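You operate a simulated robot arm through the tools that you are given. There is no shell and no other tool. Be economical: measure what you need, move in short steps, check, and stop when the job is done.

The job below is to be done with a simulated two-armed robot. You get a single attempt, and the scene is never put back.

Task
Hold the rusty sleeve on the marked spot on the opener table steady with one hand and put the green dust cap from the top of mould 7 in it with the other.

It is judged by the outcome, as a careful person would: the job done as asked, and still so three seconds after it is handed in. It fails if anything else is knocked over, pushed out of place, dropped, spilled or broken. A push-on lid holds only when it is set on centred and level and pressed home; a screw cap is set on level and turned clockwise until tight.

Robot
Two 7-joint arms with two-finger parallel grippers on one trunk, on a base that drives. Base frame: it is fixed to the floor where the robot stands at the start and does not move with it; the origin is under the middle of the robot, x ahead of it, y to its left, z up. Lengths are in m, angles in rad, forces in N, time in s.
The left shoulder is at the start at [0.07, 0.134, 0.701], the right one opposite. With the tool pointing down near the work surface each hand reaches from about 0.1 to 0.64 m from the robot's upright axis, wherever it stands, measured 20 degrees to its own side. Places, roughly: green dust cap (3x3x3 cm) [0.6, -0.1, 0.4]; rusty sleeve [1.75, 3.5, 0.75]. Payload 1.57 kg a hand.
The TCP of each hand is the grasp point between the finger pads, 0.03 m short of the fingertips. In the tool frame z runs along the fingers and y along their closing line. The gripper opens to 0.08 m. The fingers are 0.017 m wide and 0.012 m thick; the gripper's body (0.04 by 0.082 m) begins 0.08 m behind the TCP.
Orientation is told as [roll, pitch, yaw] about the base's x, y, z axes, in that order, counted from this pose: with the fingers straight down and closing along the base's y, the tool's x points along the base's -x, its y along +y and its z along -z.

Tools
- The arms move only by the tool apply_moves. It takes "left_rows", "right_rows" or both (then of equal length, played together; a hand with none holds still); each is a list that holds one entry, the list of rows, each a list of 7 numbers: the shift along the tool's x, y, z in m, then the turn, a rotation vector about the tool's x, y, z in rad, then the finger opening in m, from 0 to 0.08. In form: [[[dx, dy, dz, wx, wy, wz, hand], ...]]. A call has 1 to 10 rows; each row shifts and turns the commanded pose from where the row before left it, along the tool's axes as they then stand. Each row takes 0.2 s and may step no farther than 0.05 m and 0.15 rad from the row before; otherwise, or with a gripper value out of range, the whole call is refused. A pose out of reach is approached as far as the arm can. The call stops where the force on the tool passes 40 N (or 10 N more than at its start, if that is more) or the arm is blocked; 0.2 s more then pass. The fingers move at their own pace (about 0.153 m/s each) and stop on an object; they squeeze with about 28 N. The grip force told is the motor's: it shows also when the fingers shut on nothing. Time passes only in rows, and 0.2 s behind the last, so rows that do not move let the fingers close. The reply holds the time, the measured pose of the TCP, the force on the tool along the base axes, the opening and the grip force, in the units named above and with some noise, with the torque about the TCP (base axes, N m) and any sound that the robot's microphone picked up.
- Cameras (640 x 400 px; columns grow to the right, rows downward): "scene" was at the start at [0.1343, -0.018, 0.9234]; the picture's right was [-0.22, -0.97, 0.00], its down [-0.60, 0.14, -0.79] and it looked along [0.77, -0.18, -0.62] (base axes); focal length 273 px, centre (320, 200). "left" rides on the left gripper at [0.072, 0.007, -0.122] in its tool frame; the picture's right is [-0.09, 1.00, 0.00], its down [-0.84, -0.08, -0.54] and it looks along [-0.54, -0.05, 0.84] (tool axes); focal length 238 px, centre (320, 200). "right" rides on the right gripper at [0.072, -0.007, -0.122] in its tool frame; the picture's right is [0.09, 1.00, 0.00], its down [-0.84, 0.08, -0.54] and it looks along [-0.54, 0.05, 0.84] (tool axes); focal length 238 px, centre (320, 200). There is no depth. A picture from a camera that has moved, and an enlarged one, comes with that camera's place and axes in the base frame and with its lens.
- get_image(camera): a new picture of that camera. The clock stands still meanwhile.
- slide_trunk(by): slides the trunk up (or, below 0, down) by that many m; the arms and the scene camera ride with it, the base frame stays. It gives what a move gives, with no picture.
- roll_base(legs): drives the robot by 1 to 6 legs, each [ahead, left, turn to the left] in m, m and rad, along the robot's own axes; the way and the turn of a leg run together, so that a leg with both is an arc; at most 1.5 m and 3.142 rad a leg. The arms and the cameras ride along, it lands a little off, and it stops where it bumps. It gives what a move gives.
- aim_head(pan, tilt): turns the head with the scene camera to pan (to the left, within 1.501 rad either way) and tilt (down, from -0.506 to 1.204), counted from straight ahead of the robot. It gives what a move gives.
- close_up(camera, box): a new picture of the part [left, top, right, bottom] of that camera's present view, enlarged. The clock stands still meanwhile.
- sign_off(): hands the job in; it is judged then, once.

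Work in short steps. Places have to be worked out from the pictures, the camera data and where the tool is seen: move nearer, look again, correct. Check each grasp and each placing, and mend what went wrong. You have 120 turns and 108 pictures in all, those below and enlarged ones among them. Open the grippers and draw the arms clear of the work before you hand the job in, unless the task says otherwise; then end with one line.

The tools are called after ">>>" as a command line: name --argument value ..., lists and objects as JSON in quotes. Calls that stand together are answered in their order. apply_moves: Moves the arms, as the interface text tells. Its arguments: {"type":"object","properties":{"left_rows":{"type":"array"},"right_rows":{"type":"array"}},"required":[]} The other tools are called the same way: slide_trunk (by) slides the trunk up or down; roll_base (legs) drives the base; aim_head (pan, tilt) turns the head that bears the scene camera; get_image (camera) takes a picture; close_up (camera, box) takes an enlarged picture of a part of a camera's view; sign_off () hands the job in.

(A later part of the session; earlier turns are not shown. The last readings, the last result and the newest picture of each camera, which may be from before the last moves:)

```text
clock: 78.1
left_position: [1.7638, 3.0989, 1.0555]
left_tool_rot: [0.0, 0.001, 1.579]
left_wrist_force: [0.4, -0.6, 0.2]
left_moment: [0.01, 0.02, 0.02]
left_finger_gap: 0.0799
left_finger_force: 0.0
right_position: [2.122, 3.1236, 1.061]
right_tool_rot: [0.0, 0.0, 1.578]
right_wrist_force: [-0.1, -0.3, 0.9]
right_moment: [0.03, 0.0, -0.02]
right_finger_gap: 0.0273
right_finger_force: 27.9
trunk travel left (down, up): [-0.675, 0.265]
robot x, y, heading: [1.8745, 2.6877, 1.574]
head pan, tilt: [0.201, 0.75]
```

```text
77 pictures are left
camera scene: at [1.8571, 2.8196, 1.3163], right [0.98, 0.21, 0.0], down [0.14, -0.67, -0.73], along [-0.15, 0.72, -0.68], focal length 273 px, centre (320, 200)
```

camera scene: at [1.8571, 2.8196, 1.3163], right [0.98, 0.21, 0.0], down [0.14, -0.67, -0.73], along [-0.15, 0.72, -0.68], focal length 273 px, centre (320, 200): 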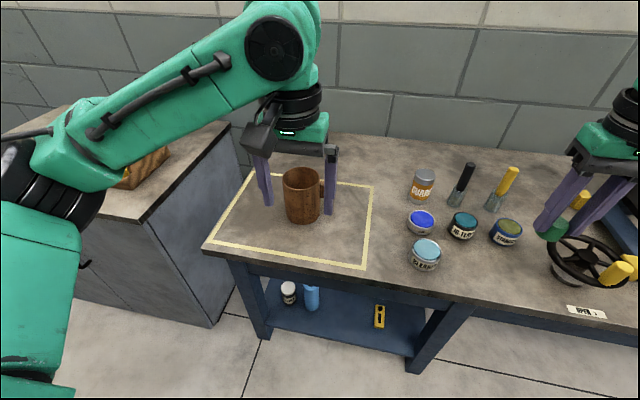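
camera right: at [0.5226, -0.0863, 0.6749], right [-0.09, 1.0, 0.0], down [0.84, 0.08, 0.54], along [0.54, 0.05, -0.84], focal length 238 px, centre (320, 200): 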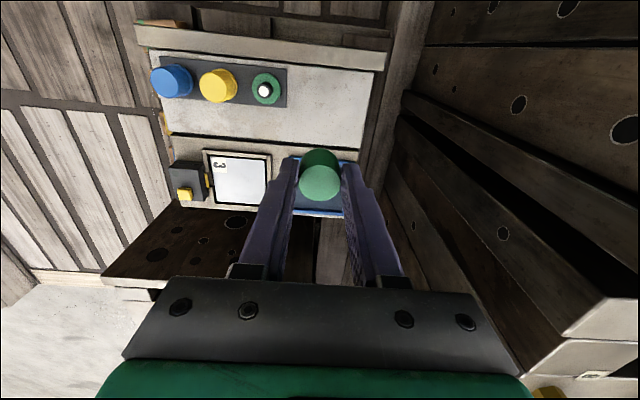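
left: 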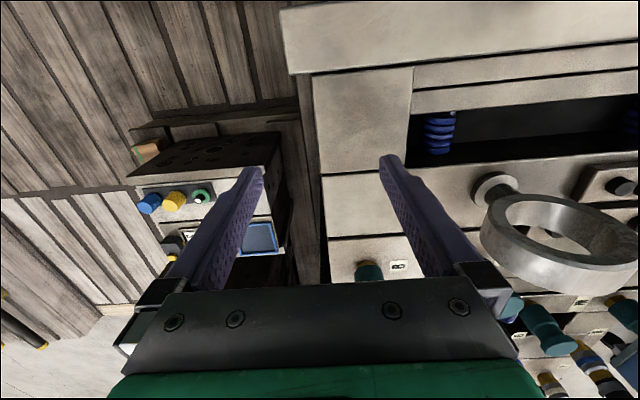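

The sleeve is a mug-like rusty cylinder in a marked rectangle. I take a close look.

>>> close_up --camera "scene" --box '[200, 140, 400, 265]'

>>> get_image --camera "left"

>>> get_image --camera "right"

```text
3.20 times, centred on (300, 202) of scene
camera zoom: at [1.8571, 2.8196, 1.3163], right [0.98, 0.21, 0.0], down [0.14, -0.67, -0.73], along [-0.15, 0.72, -0.68], focal length 874 px, centre (384, 192)
```

zoom: 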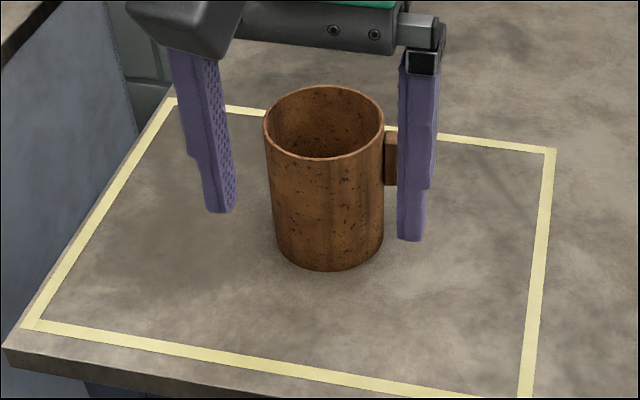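

```text
75 pictures are left
camera left: at [1.7595, 3.0275, 1.1764], right [-1.0, 0.09, 0.0], down [0.07, 0.84, 0.54], along [0.05, 0.54, -0.84], focal length 238 px, centre (320, 200)
```

left: 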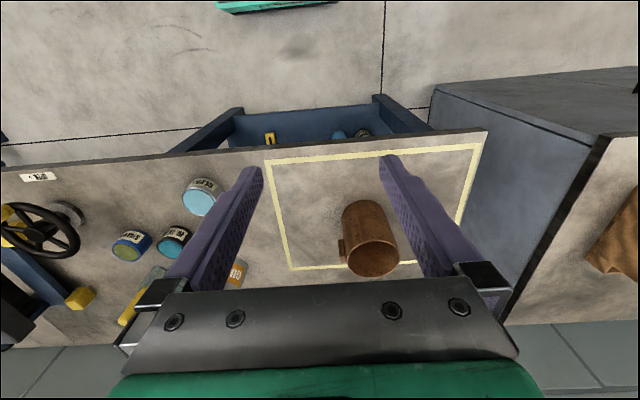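

```text
74 pictures are left
camera right: at [2.1273, 3.0521, 1.1821], right [-1.0, -0.1, 0.0], down [-0.08, 0.84, 0.54], along [-0.05, 0.54, -0.84], focal length 238 px, centre (320, 200)
```

right: 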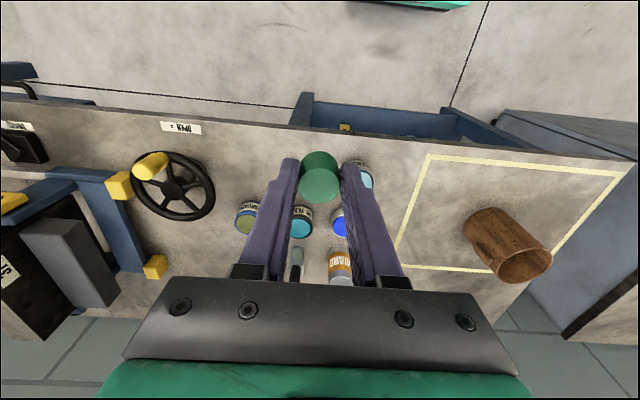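

The sleeve is about 0.10 m wide, rim near z≈0.84 at about (1.68, 3.39), open on top, with a small tab on its right. I bring the base closer and centre it on the sleeve.

>>> roll_base --legs '[[0.16, 0.2, 0.0]]'

>>> aim_head --pan 0.0 --tilt 0.8

>>> get_image --camera "scene"

>>> get_image --camera "left"

>>> get_image --camera "right"

```text
clock: 79.9
left_position: [1.5662, 3.2583, 1.0553]
left_tool_rot: [0.0, -0.002, 1.576]
left_wrist_force: [-0.3, 0.2, 0.4]
left_moment: [-0.01, -0.03, 0.01]
left_finger_gap: 0.0801
left_finger_force: 0.0
right_position: [1.9219, 3.2821, 1.0604]
right_tool_rot: [0.0, 0.0, 1.576]
right_wrist_force: [-0.2, 0.5, 0.2]
right_moment: [0.01, 0.01, 0.0]
right_finger_gap: 0.0273
right_finger_force: 28.2
trunk travel left (down, up): [-0.675, 0.265]
robot x, y, heading: [1.6771, 2.8459, 1.58]
head pan, tilt: [0.201, 0.75]
```

```text
clock: 80.7
left_position: [1.5656, 3.2592, 1.0551]
left_tool_rot: [-0.001, 0.0, 1.575]
left_wrist_force: [0.1, 0.2, 0.0]
left_moment: [-0.01, 0.02, 0.0]
left_finger_gap: 0.08
left_finger_force: 0.0
right_position: [1.9207, 3.2844, 1.0598]
right_tool_rot: [-0.002, 0.0, 1.575]
right_wrist_force: [0.7, -0.8, -0.6]
right_moment: [-0.01, 0.02, 0.02]
right_finger_gap: 0.0273
right_finger_force: 27.8
trunk travel left (down, up): [-0.675, 0.265]
robot x, y, heading: [1.6747, 2.8425, 1.578]
head pan, tilt: [0.0, 0.799]
```

```text
73 pictures are left
camera scene: at [1.674, 2.9789, 1.3122], right [1.0, 0.01, 0.0], down [0.0, -0.72, -0.7], along [0.0, 0.7, -0.72], focal length 273 px, centre (320, 200)
```

scene: 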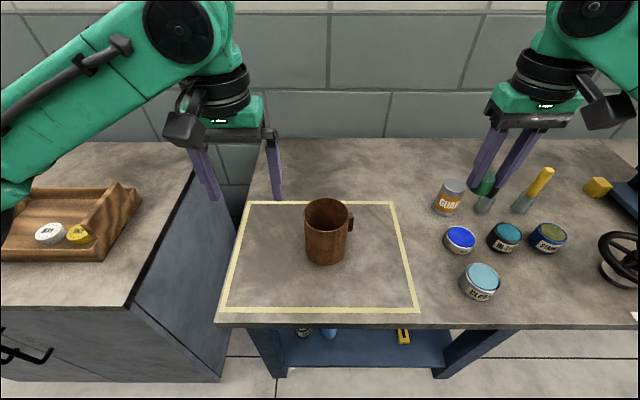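

```text
72 pictures are left
camera left: at [1.5601, 3.1874, 1.1763], right [-1.0, 0.09, 0.0], down [0.07, 0.84, 0.54], along [0.05, 0.54, -0.84], focal length 238 px, centre (320, 200)
```

left: 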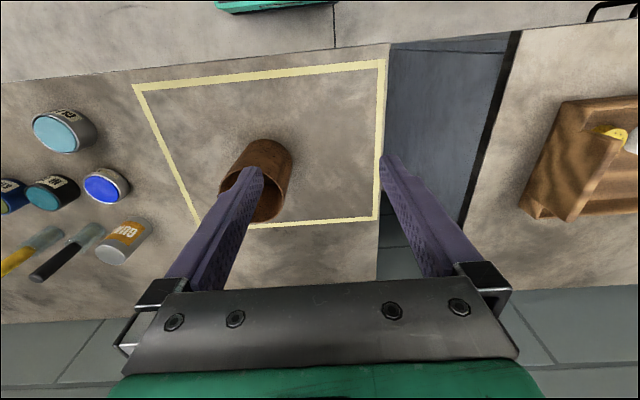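

```text
71 pictures are left
camera right: at [1.928, 3.2114, 1.1821], right [-1.0, -0.1, 0.0], down [-0.08, 0.84, 0.54], along [-0.05, 0.54, -0.84], focal length 238 px, centre (320, 200)
```

right: 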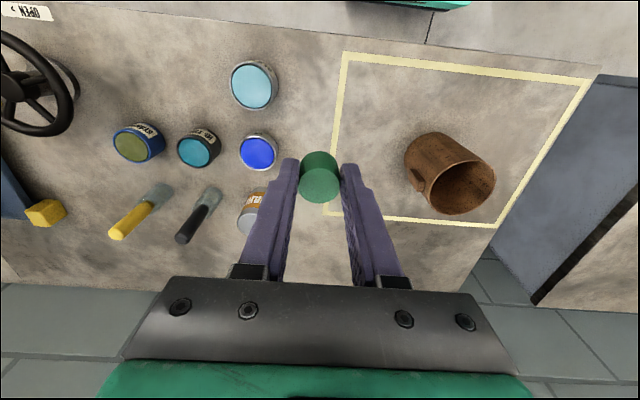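

Triangulation gives the rim centre at (1.690, 3.379, 0.857), diameter ~0.095, table ~0.73. Plan: the left hand, leaned back toward the robot, pinches the left wall; the right hand, yawed 90°, lowers the cap inside. First I lean the left hand and bring it above the left wall.

>>> apply_moves --left_rows '[[[0, 0, 0, 0, -0.15, 0, 0.08], [0, 0, 0, 0, -0.15, 0, 0.06], [0, 0, 0, 0, -0.15, 0, 0.04], [0, 0, 0, 0, -0.15, 0, 0.04], [0, 0, 0, 0, -0.05, 0, 0.04], [-0.009, -0.019, 0.0335, 0, 0, 0, 0.04], [-0.009, -0.019, 0.0335, 0, 0, 0, 0.04], [-0.009, -0.019, 0.0335, 0, 0, 0, 0.04], [-0.009, -0.02, 0.0335, 0, 0, 0, 0.04]]]'

>>> get_image --camera "left"

>>> close_up --camera "scene" --box '[240, 150, 400, 250]'

```text
clock: 82.7
left_position: [1.6504, 3.3748, 0.9729]
left_tool_rot: [0.001, -0.648, 1.574]
left_wrist_force: [0.2, -0.2, 0.0]
left_moment: [0.0, -0.01, 0.05]
left_finger_gap: 0.04
left_finger_force: 0.1
left hand out of reach, approached as far as the arm can: row 5
right_position: [1.9219, 3.2842, 1.0602]
right_tool_rot: [-0.001, 0.002, 1.575]
right_wrist_force: [-0.4, 0.6, -0.6]
right_moment: [0.01, 0.0, 0.0]
right_finger_gap: 0.0273
right_finger_force: 28.3
trunk travel left (down, up): [-0.675, 0.265]
robot x, y, heading: [1.6754, 2.8449, 1.578]
head pan, tilt: [0.0, 0.799]
```

```text
70 pictures are left
camera left: at [1.6455, 3.245, 1.0258], right [-1.0, 0.07, 0.06], down [0.08, 0.34, 0.94], along [0.04, 0.94, -0.34], focal length 238 px, centre (320, 200)
```

left: 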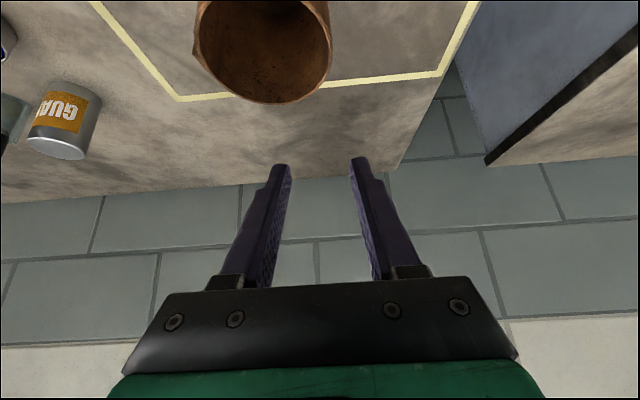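

```text
4.00 times, centred on (320, 200) of scene
camera zoom: at [1.6755, 2.9799, 1.3121], right [1.0, 0.01, 0.0], down [0.0, -0.72, -0.7], along [0.0, 0.7, -0.72], focal length 1092 px, centre (320, 200)
```

zoom: 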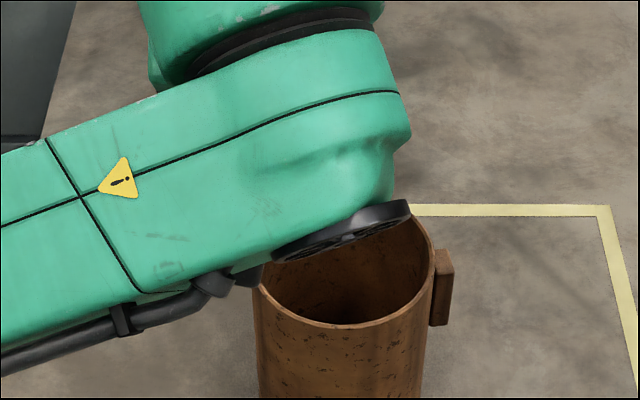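

The leaned forearm would crowd the space above the sleeve. I instead swing the left hand's yaw by -90° so it leans to the left and will pinch the front wall.

>>> apply_moves --left_rows '[[[0, 0.01, -0.02, 0.085, 0, 0.112, 0.04], [0, 0.01, -0.01, 0.085, 0, 0.112, 0.04], [0, 0, 0, 0.085, 0, 0.112, 0.04], [0, 0, 0, 0.085, 0, 0.112, 0.04], [0, 0, 0, 0.085, 0, 0.112, 0.04], [0, 0, 0, 0.085, 0, 0.112, 0.04], [0, 0, 0, 0.085, 0, 0.112, 0.04], [0, 0, 0, 0.085, 0, 0.112, 0.04], [0, 0, 0, 0.085, 0, 0.112, 0.04], [0, 0, 0, 0.085, 0, 0.112, 0.04]]]'

>>> get_image --camera "scene"

>>> get_image --camera "left"

```text
clock: 84.8
left_position: [1.6309, 3.3597, 0.9977]
left_tool_rot: [0.001, -0.65, 0.169]
left_wrist_force: [0.1, 0.1, 0.1]
left_moment: [0.01, -0.01, 0.0]
left_finger_gap: 0.04
left_finger_force: 0.1
right_position: [1.9209, 3.2849, 1.0605]
right_tool_rot: [0.0, 0.0, 1.576]
right_wrist_force: [0.1, -0.1, 0.3]
right_moment: [0.0, 0.01, 0.01]
right_finger_gap: 0.0274
right_finger_force: 28.1
trunk travel left (down, up): [-0.675, 0.265]
robot x, y, heading: [1.6752, 2.8477, 1.578]
head pan, tilt: [0.0, 0.799]
```

```text
68 pictures are left
camera scene: at [1.6745, 2.9791, 1.3122], right [1.0, 0.01, 0.0], down [0.0, -0.72, -0.7], along [0.0, 0.7, -0.72], focal length 273 px, centre (320, 200)
```

scene: 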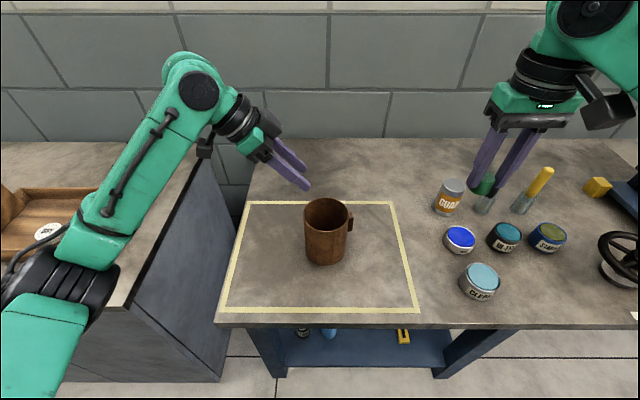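

```text
67 pictures are left
camera left: at [1.5005, 3.3438, 1.0508], right [-0.09, 0.99, 0.06], down [0.35, -0.02, 0.94], along [0.93, 0.11, -0.34], focal length 238 px, centre (320, 200)
```

left: 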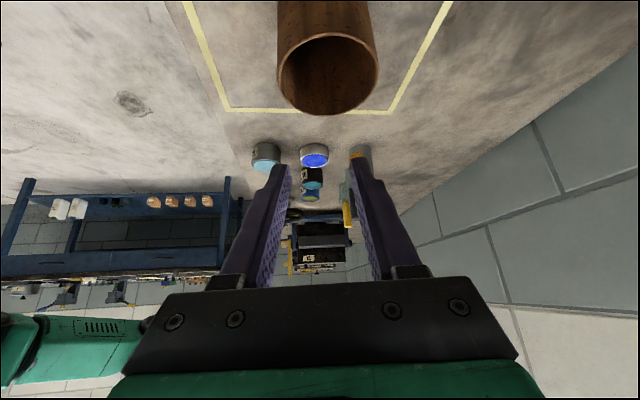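

The left arm is now well out of the way. I finish the yaw and hover over the front wall of the sleeve.

>>> apply_moves --left_rows '[[[0, 0, 0, 0.051, 0, 0.067, 0.04], [0, 0, 0, 0.051, 0, 0.067, 0.04], [0.0085, -0.0075, 0.035, 0, 0, 0, 0.04], [0.0085, -0.0075, 0.035, 0, 0, 0, 0.04], [0.0085, -0.0075, 0.033, 0, 0, 0, 0.04]]]'

>>> get_image --camera "left"

>>> close_up --camera "scene" --box '[240, 170, 400, 270]'

>>> get_image --camera "right"

```text
clock: 86.0
left_position: [1.6716, 3.3362, 0.902]
left_tool_rot: [0.002, -0.649, 0.0]
left_wrist_force: [-0.4, -0.1, 0.5]
left_moment: [-0.05, 0.03, 0.02]
left_finger_gap: 0.04
left_finger_force: 0.0
right_position: [1.921, 3.2837, 1.0603]
right_tool_rot: [0.0, -0.001, 1.574]
right_wrist_force: [-0.7, 0.2, -0.2]
right_moment: [0.01, -0.05, 0.02]
right_finger_gap: 0.0275
right_finger_force: 28.4
trunk travel left (down, up): [-0.675, 0.265]
robot x, y, heading: [1.6761, 2.8459, 1.577]
head pan, tilt: [0.0, 0.799]
```

```text
66 pictures are left
camera left: at [1.5422, 3.3427, 0.9533], right [0.07, 1.0, 0.06], down [0.34, -0.08, 0.94], along [0.94, -0.05, -0.34], focal length 238 px, centre (320, 200)
```

left: 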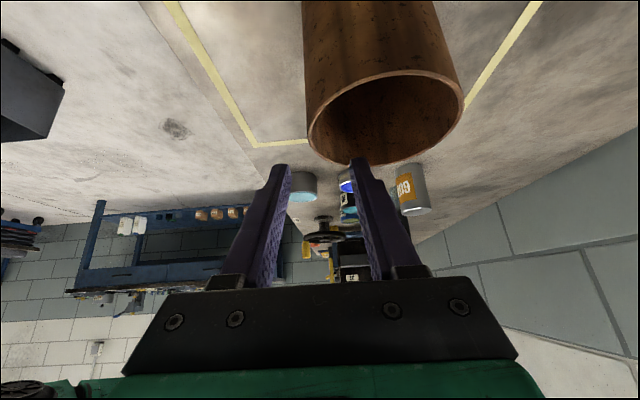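

```text
4.00 times, centred on (320, 220) of scene
camera zoom: at [1.6746, 2.9786, 1.3123], right [1.0, 0.01, 0.0], down [0.0, -0.72, -0.7], along [0.0, 0.7, -0.72], focal length 1092 px, centre (320, 120)
```

zoom: 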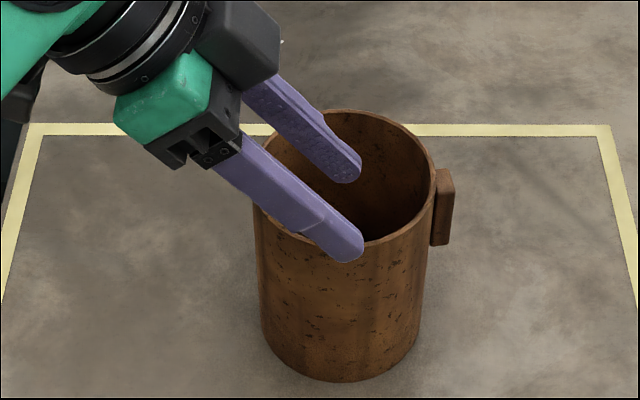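

```text
64 pictures are left
camera right: at [1.9285, 3.2113, 1.1821], right [-1.0, -0.1, 0.0], down [-0.08, 0.84, 0.54], along [-0.05, 0.54, -0.84], focal length 238 px, centre (320, 200)
```

right: 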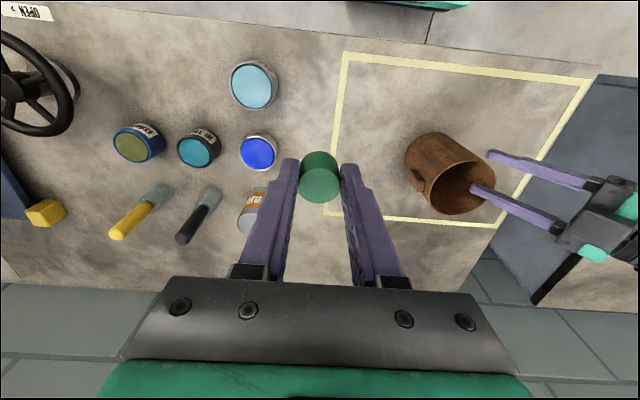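

Rim z≈0.852, centre (1.688, 3.385), front wall at y≈3.337 — the fingers straddle it. I lower straight down ~4.5 cm.

>>> apply_moves --left_rows '[[[0.009, 0.001, 0.012, 0, 0, 0, 0.04], [0.009, 0, 0.012, 0, 0, 0, 0.04], [0.009, 0, 0.012, 0, 0, 0, 0.04]]]'

>>> close_up --camera "left" --box '[220, 40, 460, 190]'

>>> close_up --camera "scene" --box '[240, 170, 400, 270]'

```text
clock: 86.8
left_position: [1.6733, 3.3372, 0.8547]
left_tool_rot: [0.0, -0.649, 0.0]
left_wrist_force: [-0.5, -1.5, 0.1]
left_moment: [0.01, -0.01, 0.01]
left_finger_gap: 0.04
left_finger_force: 0.0
right_position: [1.9212, 3.284, 1.0611]
right_tool_rot: [0.001, -0.002, 1.576]
right_wrist_force: [-0.2, -0.3, 0.4]
right_moment: [-0.05, 0.01, -0.01]
right_finger_gap: 0.0273
right_finger_force: 27.8
trunk travel left (down, up): [-0.675, 0.265]
robot x, y, heading: [1.6724, 2.8436, 1.579]
head pan, tilt: [0.0, 0.799]
```

```text
2.67 times, centred on (340, 115) of left
camera zoom: at [1.5426, 3.3438, 0.9077], right [0.07, 1.0, 0.06], down [0.34, -0.08, 0.94], along [0.94, -0.05, -0.34], focal length 636 px, centre (267, 427)
```

zoom: 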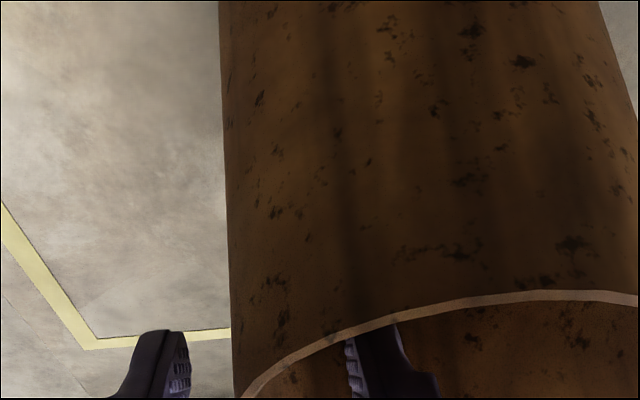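

```text
4.00 times, centred on (320, 220) of scene
camera zoom: at [1.6743, 2.9787, 1.3122], right [1.0, 0.01, 0.0], down [0.0, -0.72, -0.7], along [0.0, 0.7, -0.72], focal length 1092 px, centre (320, 120)
```

zoom: 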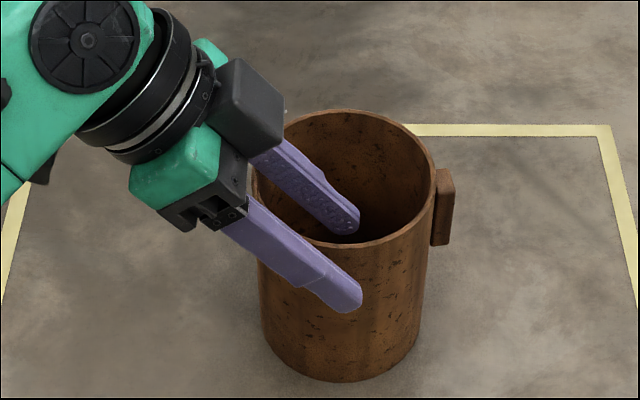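

The fingers straddle the wall about 2 cm deep. I close gently in stages.

>>> apply_moves --left_rows '[[[0, 0, 0, 0, 0, 0, 0.03], [0, 0, 0, 0, 0, 0, 0.022], [0, 0, 0, 0, 0, 0, 0.016]]]'

>>> close_up --camera "scene" --box '[240, 170, 400, 270]'

```text
clock: 87.7
left_position: [1.6727, 3.3377, 0.8548]
left_tool_rot: [0.001, -0.649, 0.0]
left_wrist_force: [-0.3, 1.0, -0.5]
left_moment: [0.02, -0.04, -0.01]
left_finger_gap: 0.016
left_finger_force: 0.0
right_position: [1.9214, 3.2832, 1.0606]
right_tool_rot: [0.0, 0.001, 1.577]
right_wrist_force: [0.3, 0.8, -0.4]
right_moment: [0.01, 0.03, 0.01]
right_finger_gap: 0.0275
right_finger_force: 28.2
trunk travel left (down, up): [-0.675, 0.265]
robot x, y, heading: [1.6761, 2.8425, 1.576]
head pan, tilt: [0.0, 0.799]
```

```text
4.00 times, centred on (320, 220) of scene
camera zoom: at [1.6744, 2.9785, 1.3122], right [1.0, 0.01, 0.0], down [0.0, -0.72, -0.7], along [0.0, 0.7, -0.72], focal length 1092 px, centre (320, 120)
```

zoom: 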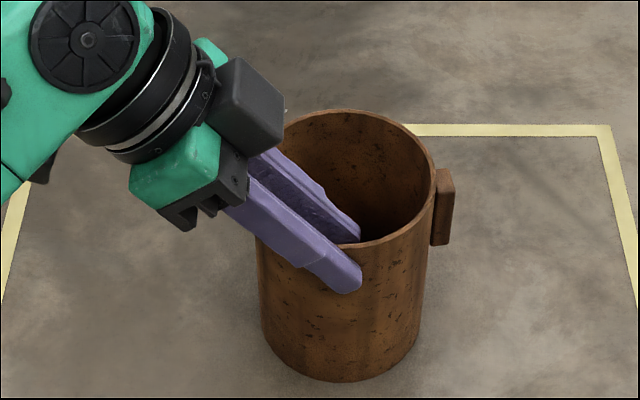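

No contact yet and the sleeve hasn't moved. Continue closing slowly.

>>> apply_moves --left_rows '[[[0, 0, 0, 0, 0, 0, 0.012], [0, 0, 0, 0, 0, 0, 0.009], [0, 0, 0, 0, 0, 0, 0.007]]]'

>>> close_up --camera "left" --box '[220, 40, 460, 190]'

>>> close_up --camera "scene" --box '[280, 195, 360, 245]'

```text
clock: 88.5
left_position: [1.6721, 3.3391, 0.8557]
left_tool_rot: [0.002, -0.649, 0.0]
left_wrist_force: [-0.3, 0.8, 2.1]
left_moment: [-0.01, 0.03, -0.01]
left_finger_gap: 0.008
left_finger_force: 27.1
right_position: [1.9219, 3.2831, 1.0607]
right_tool_rot: [-0.001, 0.0, 1.575]
right_wrist_force: [-0.3, 0.6, 0.0]
right_moment: [0.0, -0.01, -0.02]
right_finger_gap: 0.0273
right_finger_force: 28.1
trunk travel left (down, up): [-0.675, 0.265]
robot x, y, heading: [1.6716, 2.847, 1.578]
head pan, tilt: [0.0, 0.799]
```

```text
2.67 times, centred on (340, 115) of left
camera zoom: at [1.543, 3.3439, 0.9083], right [0.07, 1.0, 0.06], down [0.34, -0.08, 0.94], along [0.94, -0.05, -0.34], focal length 636 px, centre (267, 427)
```

zoom: 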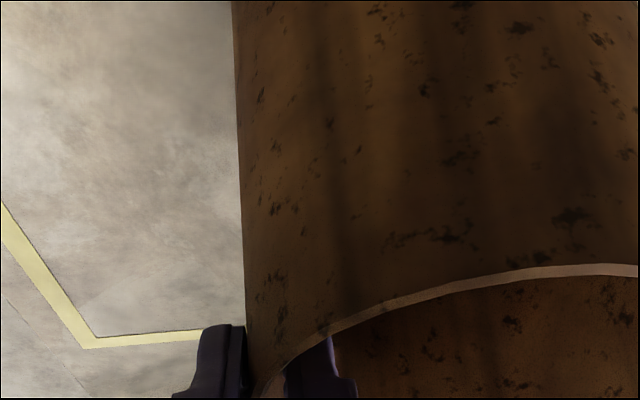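

```text
8.00 times, centred on (320, 220) of scene
camera zoom: at [1.6747, 2.9785, 1.3122], right [1.0, 0.01, 0.0], down [0.0, -0.72, -0.7], along [0.0, 0.7, -0.72], focal length 2184 px, centre (320, 40)
```

zoom: 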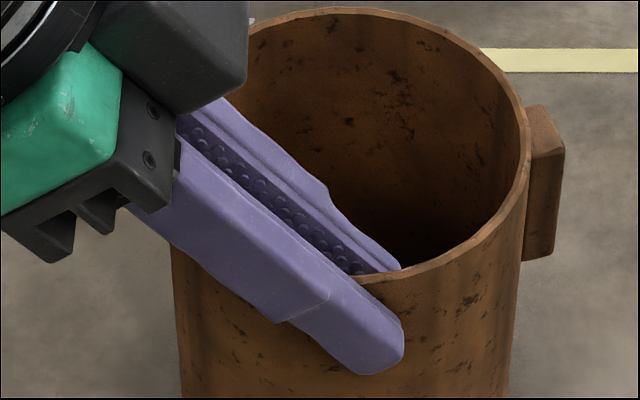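

The sleeve is held at the front wall (gap 8 mm, 27 N), barely moved. Now the right hand carries the cap above the open part of the sleeve, (1.693, 3.398).

>>> apply_moves --right_rows '[[[-0.019, 0.038, 0.005, 0, 0, 0, 0.02], [-0.019, 0.038, 0.005, 0, 0, 0, 0.02], [-0.019, 0.038, 0.005, 0, 0, 0, 0.02], [-0.019, 0.038, 0.005, 0, 0, 0, 0.02], [-0.019, 0.038, 0.005, 0, 0, 0, 0.02], [-0.019, 0.038, 0.005, 0, 0, 0, 0.02]]]'

>>> get_image --camera "right"

>>> get_image --camera "scene"

>>> get_image --camera "left"

```text
clock: 89.8
left_position: [1.6713, 3.3373, 0.8564]
left_tool_rot: [0.002, -0.651, 0.001]
left_wrist_force: [0.3, 0.9, 4.0]
left_moment: [-0.07, 0.16, -0.04]
left_finger_gap: 0.0082
left_finger_force: 27.3
right_position: [1.69, 3.3955, 1.0291]
right_tool_rot: [-0.002, -0.003, 1.577]
right_wrist_force: [-0.1, 0.0, -0.1]
right_moment: [0.0, -0.04, 0.0]
right_finger_gap: 0.0275
right_finger_force: 27.9
trunk travel left (down, up): [-0.675, 0.265]
robot x, y, heading: [1.6743, 2.8479, 1.573]
head pan, tilt: [0.0, 0.799]
```

```text
58 pictures are left
camera right: at [1.6966, 3.3231, 1.1511], right [-1.0, -0.1, 0.0], down [-0.08, 0.84, 0.54], along [-0.05, 0.54, -0.84], focal length 238 px, centre (320, 200)
```

right: 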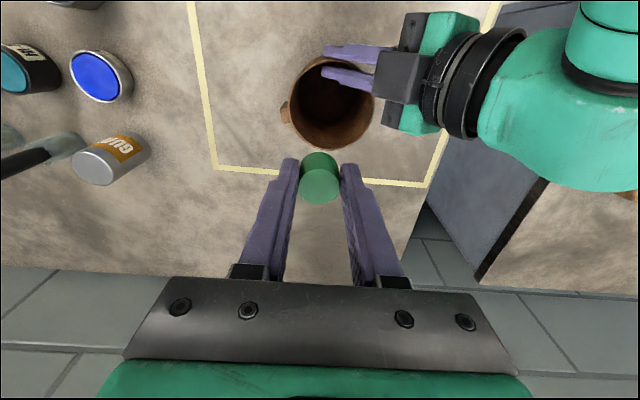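

```text
57 pictures are left
camera scene: at [1.6719, 2.9781, 1.3123], right [1.0, 0.01, 0.0], down [0.01, -0.72, -0.7], along [0.0, 0.7, -0.72], focal length 273 px, centre (320, 200)
```

scene: 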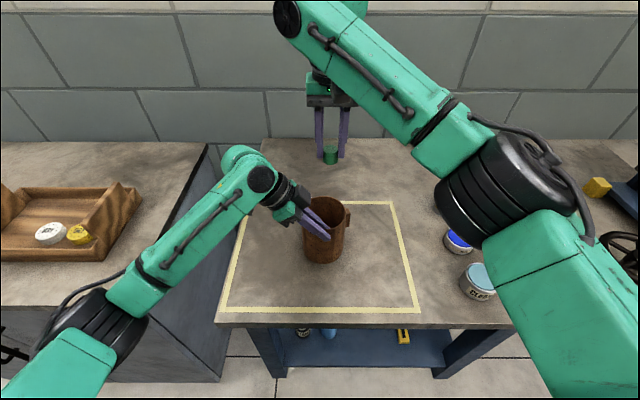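

```text
56 pictures are left
camera left: at [1.5412, 3.3436, 0.9081], right [0.07, 1.0, 0.06], down [0.34, -0.08, 0.94], along [0.94, -0.05, -0.34], focal length 238 px, centre (320, 200)
```

left: 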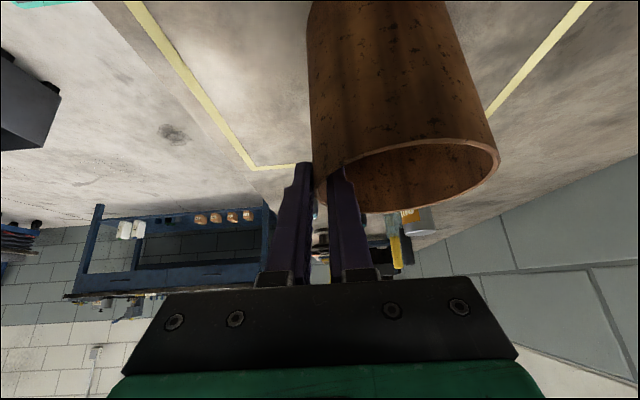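

The left wrist load crept to 4 N; I check whether the sleeve is still flat on the table.

>>> close_up --camera "scene" --box '[240, 170, 400, 270]'

>>> close_up --camera "right" --box '[220, 20, 460, 170]'

```text
4.00 times, centred on (320, 220) of scene
camera zoom: at [1.6719, 2.9781, 1.3123], right [1.0, 0.01, 0.0], down [0.01, -0.72, -0.7], along [0.0, 0.7, -0.72], focal length 1092 px, centre (320, 120)
```

zoom: 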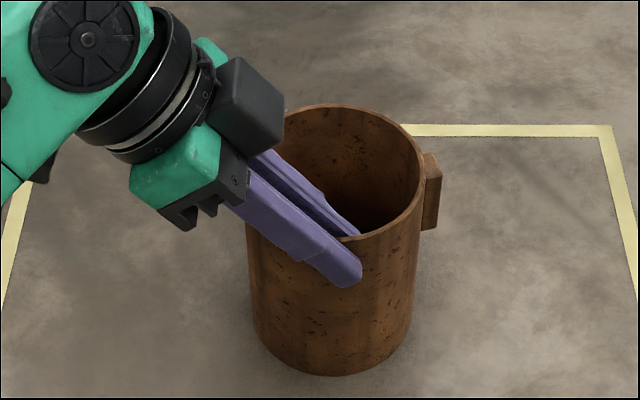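

```text
2.67 times, centred on (340, 95) of right
camera zoom: at [1.6966, 3.3231, 1.1511], right [-1.0, -0.1, 0.0], down [-0.08, 0.84, 0.54], along [-0.05, 0.54, -0.84], focal length 636 px, centre (267, 480)
```

zoom: 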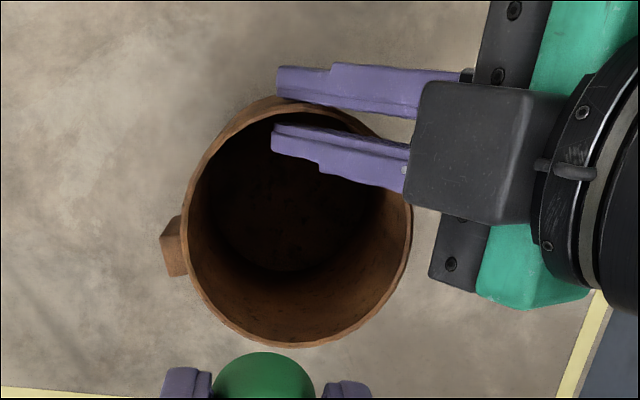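

The sleeve pivoted a little to align with the pads and may be slightly lifted. I ease the left hand down 2 mm and read the force.

>>> apply_moves --left_rows '[[[0.0012, 0, 0.0016, 0, 0, 0, 0.004], [0, 0, 0, 0, 0, 0, 0.004]]]'

>>> close_up --camera "right" --box '[220, 20, 460, 170]'

```text
clock: 90.5
left_position: [1.6725, 3.3377, 0.8548]
left_tool_rot: [0.007, -0.651, -0.001]
left_wrist_force: [-2.4, 1.3, 14.2]
left_moment: [0.03, 0.58, 0.01]
left_finger_gap: 0.008
left_finger_force: 26.9
right_position: [1.6928, 3.3933, 1.0302]
right_tool_rot: [0.0, -0.002, 1.576]
right_wrist_force: [0.2, -0.5, 0.1]
right_moment: [0.03, -0.02, -0.04]
right_finger_gap: 0.0274
right_finger_force: 28.2
trunk travel left (down, up): [-0.675, 0.265]
robot x, y, heading: [1.6752, 2.8469, 1.574]
head pan, tilt: [0.0, 0.799]
```

```text
2.67 times, centred on (340, 95) of right
camera zoom: at [1.6986, 3.3216, 1.1521], right [-1.0, -0.1, 0.0], down [-0.08, 0.84, 0.54], along [-0.05, 0.54, -0.84], focal length 636 px, centre (267, 480)
```

zoom: 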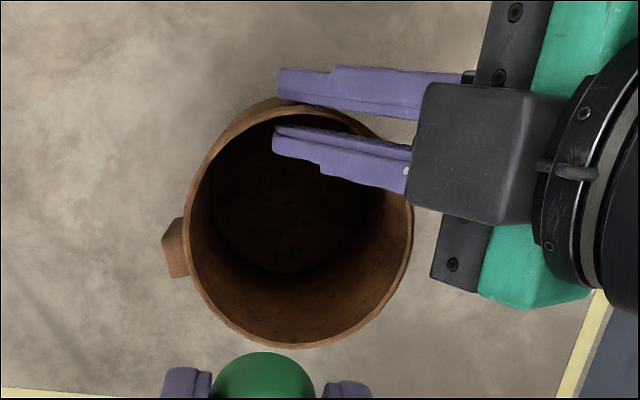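

The force is the sleeve pressing on the table; I back that 2 mm off. Sleeve centre now reads (1.679, 3.383). I shift the right hand to (1.685, 3.400) and lower to just above the rim.

>>> apply_moves --left_rows '[[[-0.001, 0, -0.0014, 0, 0, 0, 0.004], [0, 0, 0, 0, 0, 0, 0.004], [0, 0, 0, 0, 0, 0, 0.004], [0, 0, 0, 0, 0, 0, 0.004], [0, 0, 0, 0, 0, 0, 0.004]]]' --right_rows '[[[-0.006, 0.007, 0.0, 0, 0, 0, 0.02], [0, 0, 0.035, 0, 0, 0, 0.02], [0, 0, 0.035, 0, 0, 0, 0.02], [0, 0, 0.035, 0, 0, 0, 0.02], [0, 0, 0.015, 0, 0, 0, 0.02]]]'

>>> get_image --camera "right"

>>> close_up --camera "scene" --box '[240, 140, 400, 240]'

>>> get_image --camera "left"

```text
clock: 91.7
left_position: [1.6721, 3.3366, 0.8572]
left_tool_rot: [0.001, -0.65, 0.0]
left_wrist_force: [-0.4, 2.2, 9.3]
left_moment: [0.04, 0.1, -0.03]
left_finger_gap: 0.0081
left_finger_force: 27.5
right_position: [1.6863, 3.4005, 0.9103]
right_tool_rot: [0.001, -0.002, 1.576]
right_wrist_force: [0.1, -0.2, 0.1]
right_moment: [0.01, 0.0, 0.0]
right_finger_gap: 0.0275
right_finger_force: 27.6
trunk travel left (down, up): [-0.675, 0.265]
robot x, y, heading: [1.6737, 2.8449, 1.579]
head pan, tilt: [0.0, 0.799]
```

```text
52 pictures are left
camera right: at [1.693, 3.3289, 1.0318], right [-1.0, -0.1, 0.0], down [-0.08, 0.84, 0.54], along [-0.05, 0.54, -0.84], focal length 238 px, centre (320, 200)
```

right: 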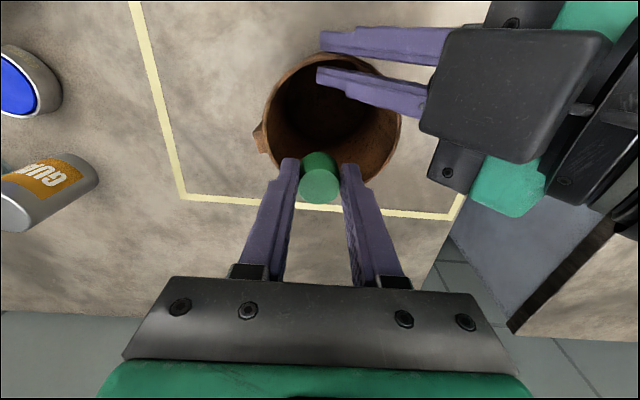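

```text
4.00 times, centred on (320, 190) of scene
camera zoom: at [1.6742, 2.9776, 1.3123], right [1.0, 0.01, 0.0], down [0.0, -0.72, -0.7], along [0.0, 0.7, -0.72], focal length 1092 px, centre (320, 240)
```

zoom: 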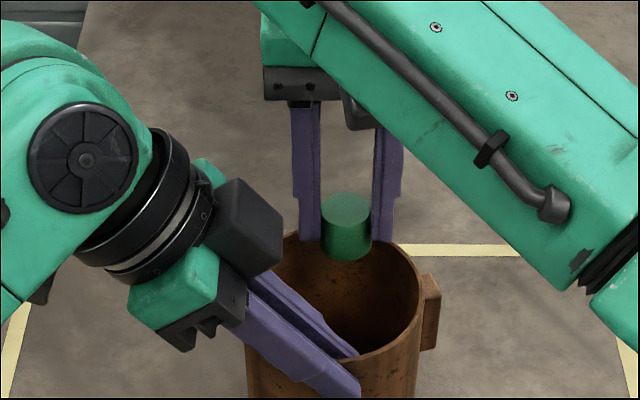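

```text
50 pictures are left
camera left: at [1.542, 3.343, 0.9082], right [0.07, 1.0, 0.06], down [0.34, -0.08, 0.94], along [0.94, -0.05, -0.34], focal length 238 px, centre (320, 200)
```

left: 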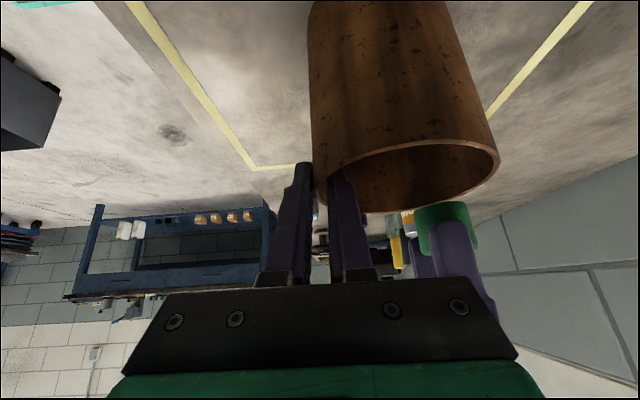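

Measuring the box on the left gripper: its edge is at x≈1.658, y≈3.35, so the right hand's body and camera (x≥1.645 at y≥3.38; camera x≥1.675) pass beside it. I lower the cap in small steps.

>>> apply_moves --right_rows '[[[0, 0, 0.015, 0, 0, 0, 0.02], [0, 0, 0.015, 0, 0, 0, 0.02], [0, 0, 0.015, 0, 0, 0, 0.02], [0, 0, 0.015, 0, 0, 0, 0.02]]]'

>>> get_image --camera "right"

>>> close_up --camera "scene" --box '[240, 150, 400, 250]'

```text
clock: 92.7
left_position: [1.671, 3.3364, 0.8552]
left_tool_rot: [0.002, -0.649, -0.001]
left_wrist_force: [-0.2, 1.9, 7.8]
left_moment: [0.0, 0.07, -0.04]
left_finger_gap: 0.0082
left_finger_force: 27.4
right_position: [1.686, 3.4017, 0.8511]
right_tool_rot: [-0.002, 0.0, 1.577]
right_wrist_force: [0.9, 0.4, -0.5]
right_moment: [0.01, -0.03, 0.02]
right_finger_gap: 0.0273
right_finger_force: 27.9
trunk travel left (down, up): [-0.675, 0.265]
robot x, y, heading: [1.674, 2.8459, 1.575]
head pan, tilt: [0.0, 0.799]
```

```text
49 pictures are left
camera right: at [1.6932, 3.3289, 0.9721], right [-1.0, -0.1, 0.0], down [-0.08, 0.84, 0.54], along [-0.05, 0.54, -0.84], focal length 238 px, centre (320, 200)
```

right: 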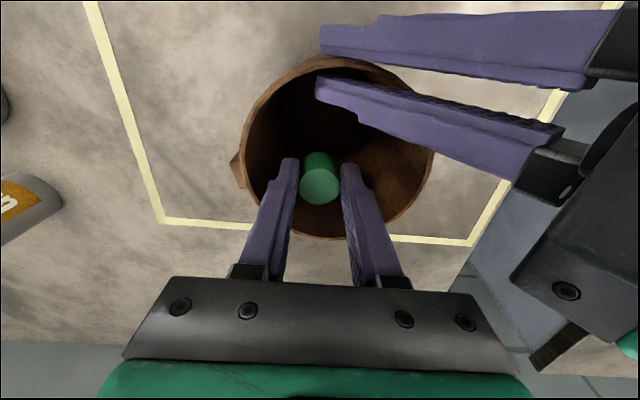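

```text
4.00 times, centred on (320, 200) of scene
camera zoom: at [1.6742, 2.9777, 1.3123], right [1.0, 0.01, 0.0], down [0.0, -0.72, -0.7], along [0.0, 0.7, -0.72], focal length 1092 px, centre (320, 200)
```

zoom: 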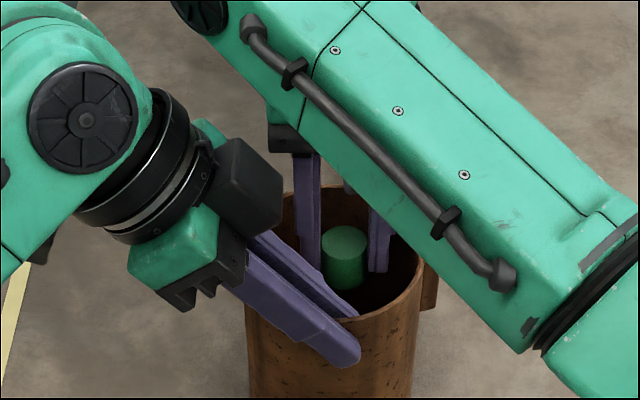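

The cap is inside the mouth with clear space round it. I keep lowering in small steps.

>>> apply_moves --right_rows '[[[0, 0, 0.012, 0, 0, 0, 0.02], [0, 0, 0.012, 0, 0, 0, 0.02], [0, 0, 0.012, 0, 0, 0, 0.02], [0, 0, 0.008, 0, 0, 0, 0.02]]]'

>>> get_image --camera "right"

>>> close_up --camera "scene" --box '[240, 150, 400, 250]'

```text
clock: 93.7
left_position: [1.6713, 3.3359, 0.856]
left_tool_rot: [0.001, -0.649, -0.001]
left_wrist_force: [0.4, 1.1, 7.1]
left_moment: [0.01, 0.09, 0.0]
left_finger_gap: 0.0084
left_finger_force: 27.0
right_position: [1.6852, 3.4012, 0.8076]
right_tool_rot: [0.0, 0.0, 1.577]
right_wrist_force: [-0.4, -0.1, -0.1]
right_moment: [-0.02, -0.03, -0.01]
right_finger_gap: 0.0273
right_finger_force: 28.2
trunk travel left (down, up): [-0.675, 0.265]
robot x, y, heading: [1.675, 2.8472, 1.573]
head pan, tilt: [0.0, 0.799]
```

```text
47 pictures are left
camera right: at [1.6928, 3.3289, 0.9283], right [-1.0, -0.1, 0.0], down [-0.08, 0.84, 0.54], along [-0.05, 0.54, -0.84], focal length 238 px, centre (320, 200)
```

right: 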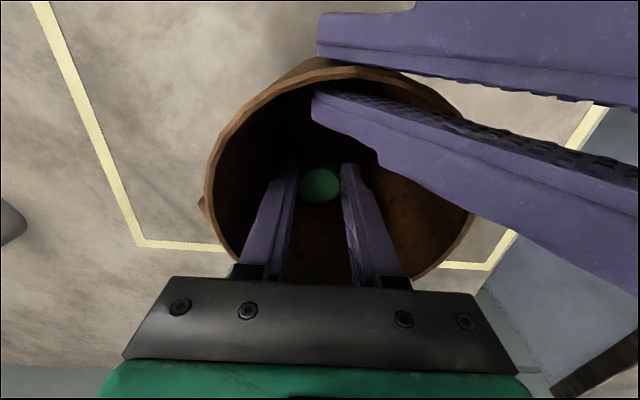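

```text
4.00 times, centred on (320, 200) of scene
camera zoom: at [1.6743, 2.9778, 1.3123], right [1.0, 0.01, 0.0], down [0.0, -0.72, -0.7], along [0.0, 0.7, -0.72], focal length 1092 px, centre (320, 200)
```

zoom: 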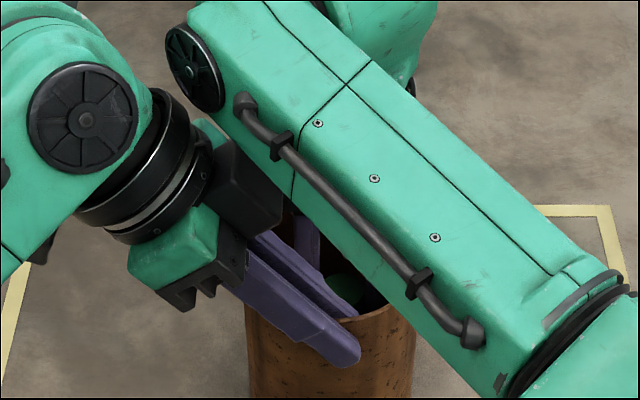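

Right TCP 0.808, cap bottom near 0.764. I continue down gently another ~2.4 cm, feeling for the floor.

>>> apply_moves --right_rows '[[[0, 0, 0.006, 0, 0, 0, 0.02], [0, 0, 0.006, 0, 0, 0, 0.02], [0, 0, 0.005, 0, 0, 0, 0.02]]]'

>>> apply_moves --right_rows '[[[0, 0, 0.004, 0, 0, 0, 0.02], [0, 0, 0.004, 0, 0, 0, 0.02]]]'

>>> get_image --camera "right"

```text
clock: 94.5
left_position: [1.671, 3.3356, 0.8558]
left_tool_rot: [-0.001, -0.648, 0.004]
left_wrist_force: [-2.5, 10.5, -3.6]
left_moment: [-0.97, -2.26, -0.13]
left_finger_gap: 0.0084
left_finger_force: 27.1
right_position: [1.685, 3.4021, 0.7937]
right_tool_rot: [0.003, -0.009, 1.579]
right_wrist_force: [-0.6, 0.8, 0.2]
right_moment: [-0.02, -0.01, 0.01]
right_finger_gap: 0.0275
right_finger_force: 28.1
trunk travel left (down, up): [-0.675, 0.265]
robot x, y, heading: [1.6722, 2.8513, 1.58]
head pan, tilt: [0.0, 0.799]
```

```text
clock: 95.0
left_position: [1.6701, 3.3345, 0.853]
left_tool_rot: [-0.007, -0.644, 0.012]
left_wrist_force: [-3.7, 0.2, 6.3]
left_moment: [0.26, -0.93, 0.04]
left_finger_gap: 0.0087
left_finger_force: 27.0
right_position: [1.6835, 3.4044, 0.7907]
right_tool_rot: [0.01, -0.015, 1.578]
right_wrist_force: [-2.2, -0.2, -0.1]
right_moment: [-0.03, -0.14, 0.02]
right_finger_gap: 0.0273
right_finger_force: 28.2
trunk travel left (down, up): [-0.675, 0.265]
robot x, y, heading: [1.6747, 2.8452, 1.575]
head pan, tilt: [0.0, 0.799]
stopped in row 2 (left hand): the force on the tool passed its limit (the readings are from after the stop); the commanded pose is now the measured one
```

```text
45 pictures are left
camera right: at [1.6917, 3.3304, 0.9111], right [-0.99, -0.1, 0.01], down [-0.08, 0.83, 0.56], along [-0.06, 0.55, -0.83], focal length 238 px, centre (320, 200)
```

right: 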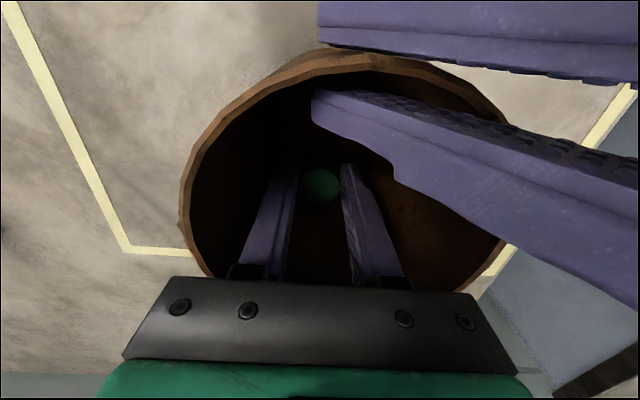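

The hands are touching higher up (the cap itself feels nothing). I lift the right hand 1.2 cm to relieve it and look.

>>> apply_moves --right_rows '[[[0, 0, -0.006, 0, 0, 0, 0.02], [0, 0, -0.006, 0, 0, 0, 0.02], [0, 0, 0, 0, 0, 0, 0.02]]]'

>>> close_up --camera "scene" --box '[240, 150, 400, 250]'

>>> get_image --camera "left"

```text
clock: 95.8
left_position: [1.6714, 3.3351, 0.8522]
left_tool_rot: [-0.006, -0.642, 0.009]
left_wrist_force: [1.9, 2.7, 17.0]
left_moment: [0.38, 0.3, -0.01]
left_finger_gap: 0.0085
left_finger_force: 27.1
right_position: [1.6835, 3.4022, 0.8019]
right_tool_rot: [0.006, -0.012, 1.58]
right_wrist_force: [-0.1, 0.9, 0.5]
right_moment: [0.0, 0.01, 0.0]
right_finger_gap: 0.0275
right_finger_force: 28.2
trunk travel left (down, up): [-0.675, 0.265]
robot x, y, heading: [1.675, 2.8462, 1.573]
head pan, tilt: [0.0, 0.799]
```

```text
4.00 times, centred on (320, 200) of scene
camera zoom: at [1.6749, 2.9765, 1.3125], right [1.0, 0.0, 0.0], down [0.0, -0.72, -0.7], along [0.0, 0.7, -0.72], focal length 1092 px, centre (320, 200)
```

zoom: 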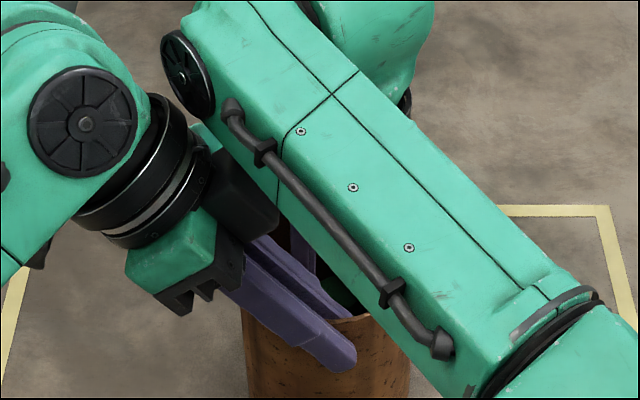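

```text
43 pictures are left
camera left: at [1.5407, 3.3419, 0.9059], right [0.07, 1.0, 0.05], down [0.35, -0.07, 0.94], along [0.94, -0.05, -0.35], focal length 238 px, centre (320, 200)
```

left: 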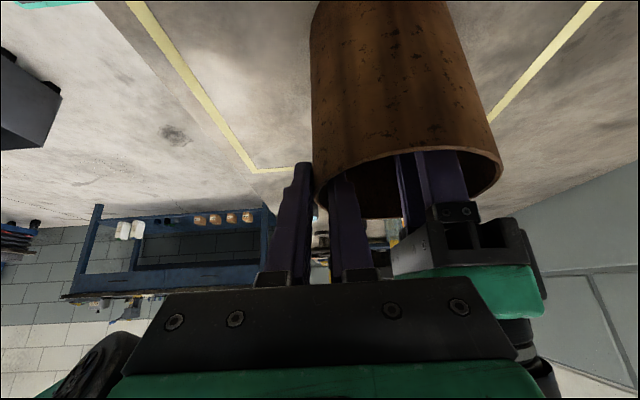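

The right forearm meets the box on the left gripper. I tilt the right hand 0.12 rad so its upper part leans away to the right, ease the left's downward push, then look.

>>> apply_moves --left_rows '[[[-0.0006, 0, -0.0009, 0, 0, 0, 0.004], [0, 0, 0, 0, 0, 0, 0.004], [0, 0, 0, 0, 0, 0, 0.004]]]' --right_rows '[[[0, 0, -0.004, -0.04, 0, 0, 0.02], [0, -0.001, 0, -0.04, 0, 0, 0.02], [0, -0.002, 0, -0.04, 0, 0, 0.02]]]'

>>> close_up --camera "scene" --box '[240, 150, 400, 250]'

>>> get_image --camera "right"

```text
clock: 96.8
left_position: [1.6722, 3.3356, 0.8524]
left_tool_rot: [-0.008, -0.648, 0.008]
left_wrist_force: [6.6, 1.2, 1.6]
left_moment: [-0.03, 0.37, -0.47]
left_finger_gap: 0.0087
left_finger_force: 27.5
right_position: [1.68, 3.4029, 0.8049]
right_tool_rot: [0.135, -0.013, 1.586]
right_wrist_force: [-7.1, -0.7, 0.7]
right_moment: [0.05, -0.39, 0.02]
right_finger_gap: 0.0274
right_finger_force: 28.0
trunk travel left (down, up): [-0.675, 0.265]
robot x, y, heading: [1.6753, 2.8439, 1.578]
head pan, tilt: [0.0, 0.799]
stopped in row 3 (left hand): the force on the tool passed its limit (the readings are from after the stop); the commanded pose is now the measured one
```

```text
4.00 times, centred on (320, 200) of scene
camera zoom: at [1.6743, 2.9784, 1.3121], right [1.0, 0.0, 0.0], down [0.0, -0.72, -0.7], along [0.0, 0.7, -0.72], focal length 1092 px, centre (320, 200)
```

zoom: 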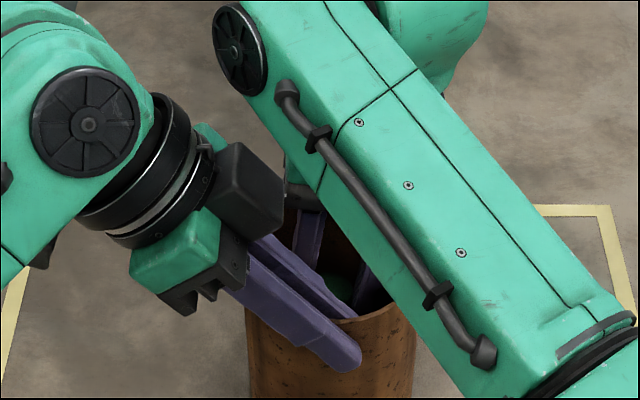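

```text
41 pictures are left
camera right: at [1.7051, 3.3298, 0.9237], right [-0.99, -0.11, 0.13], down [-0.02, 0.83, 0.56], along [-0.17, 0.55, -0.82], focal length 238 px, centre (320, 200)
```

right: 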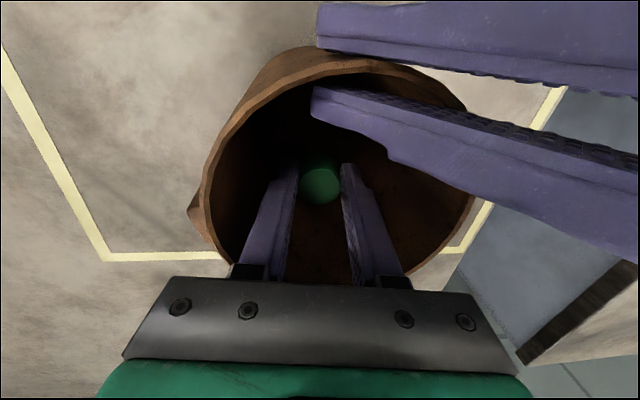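

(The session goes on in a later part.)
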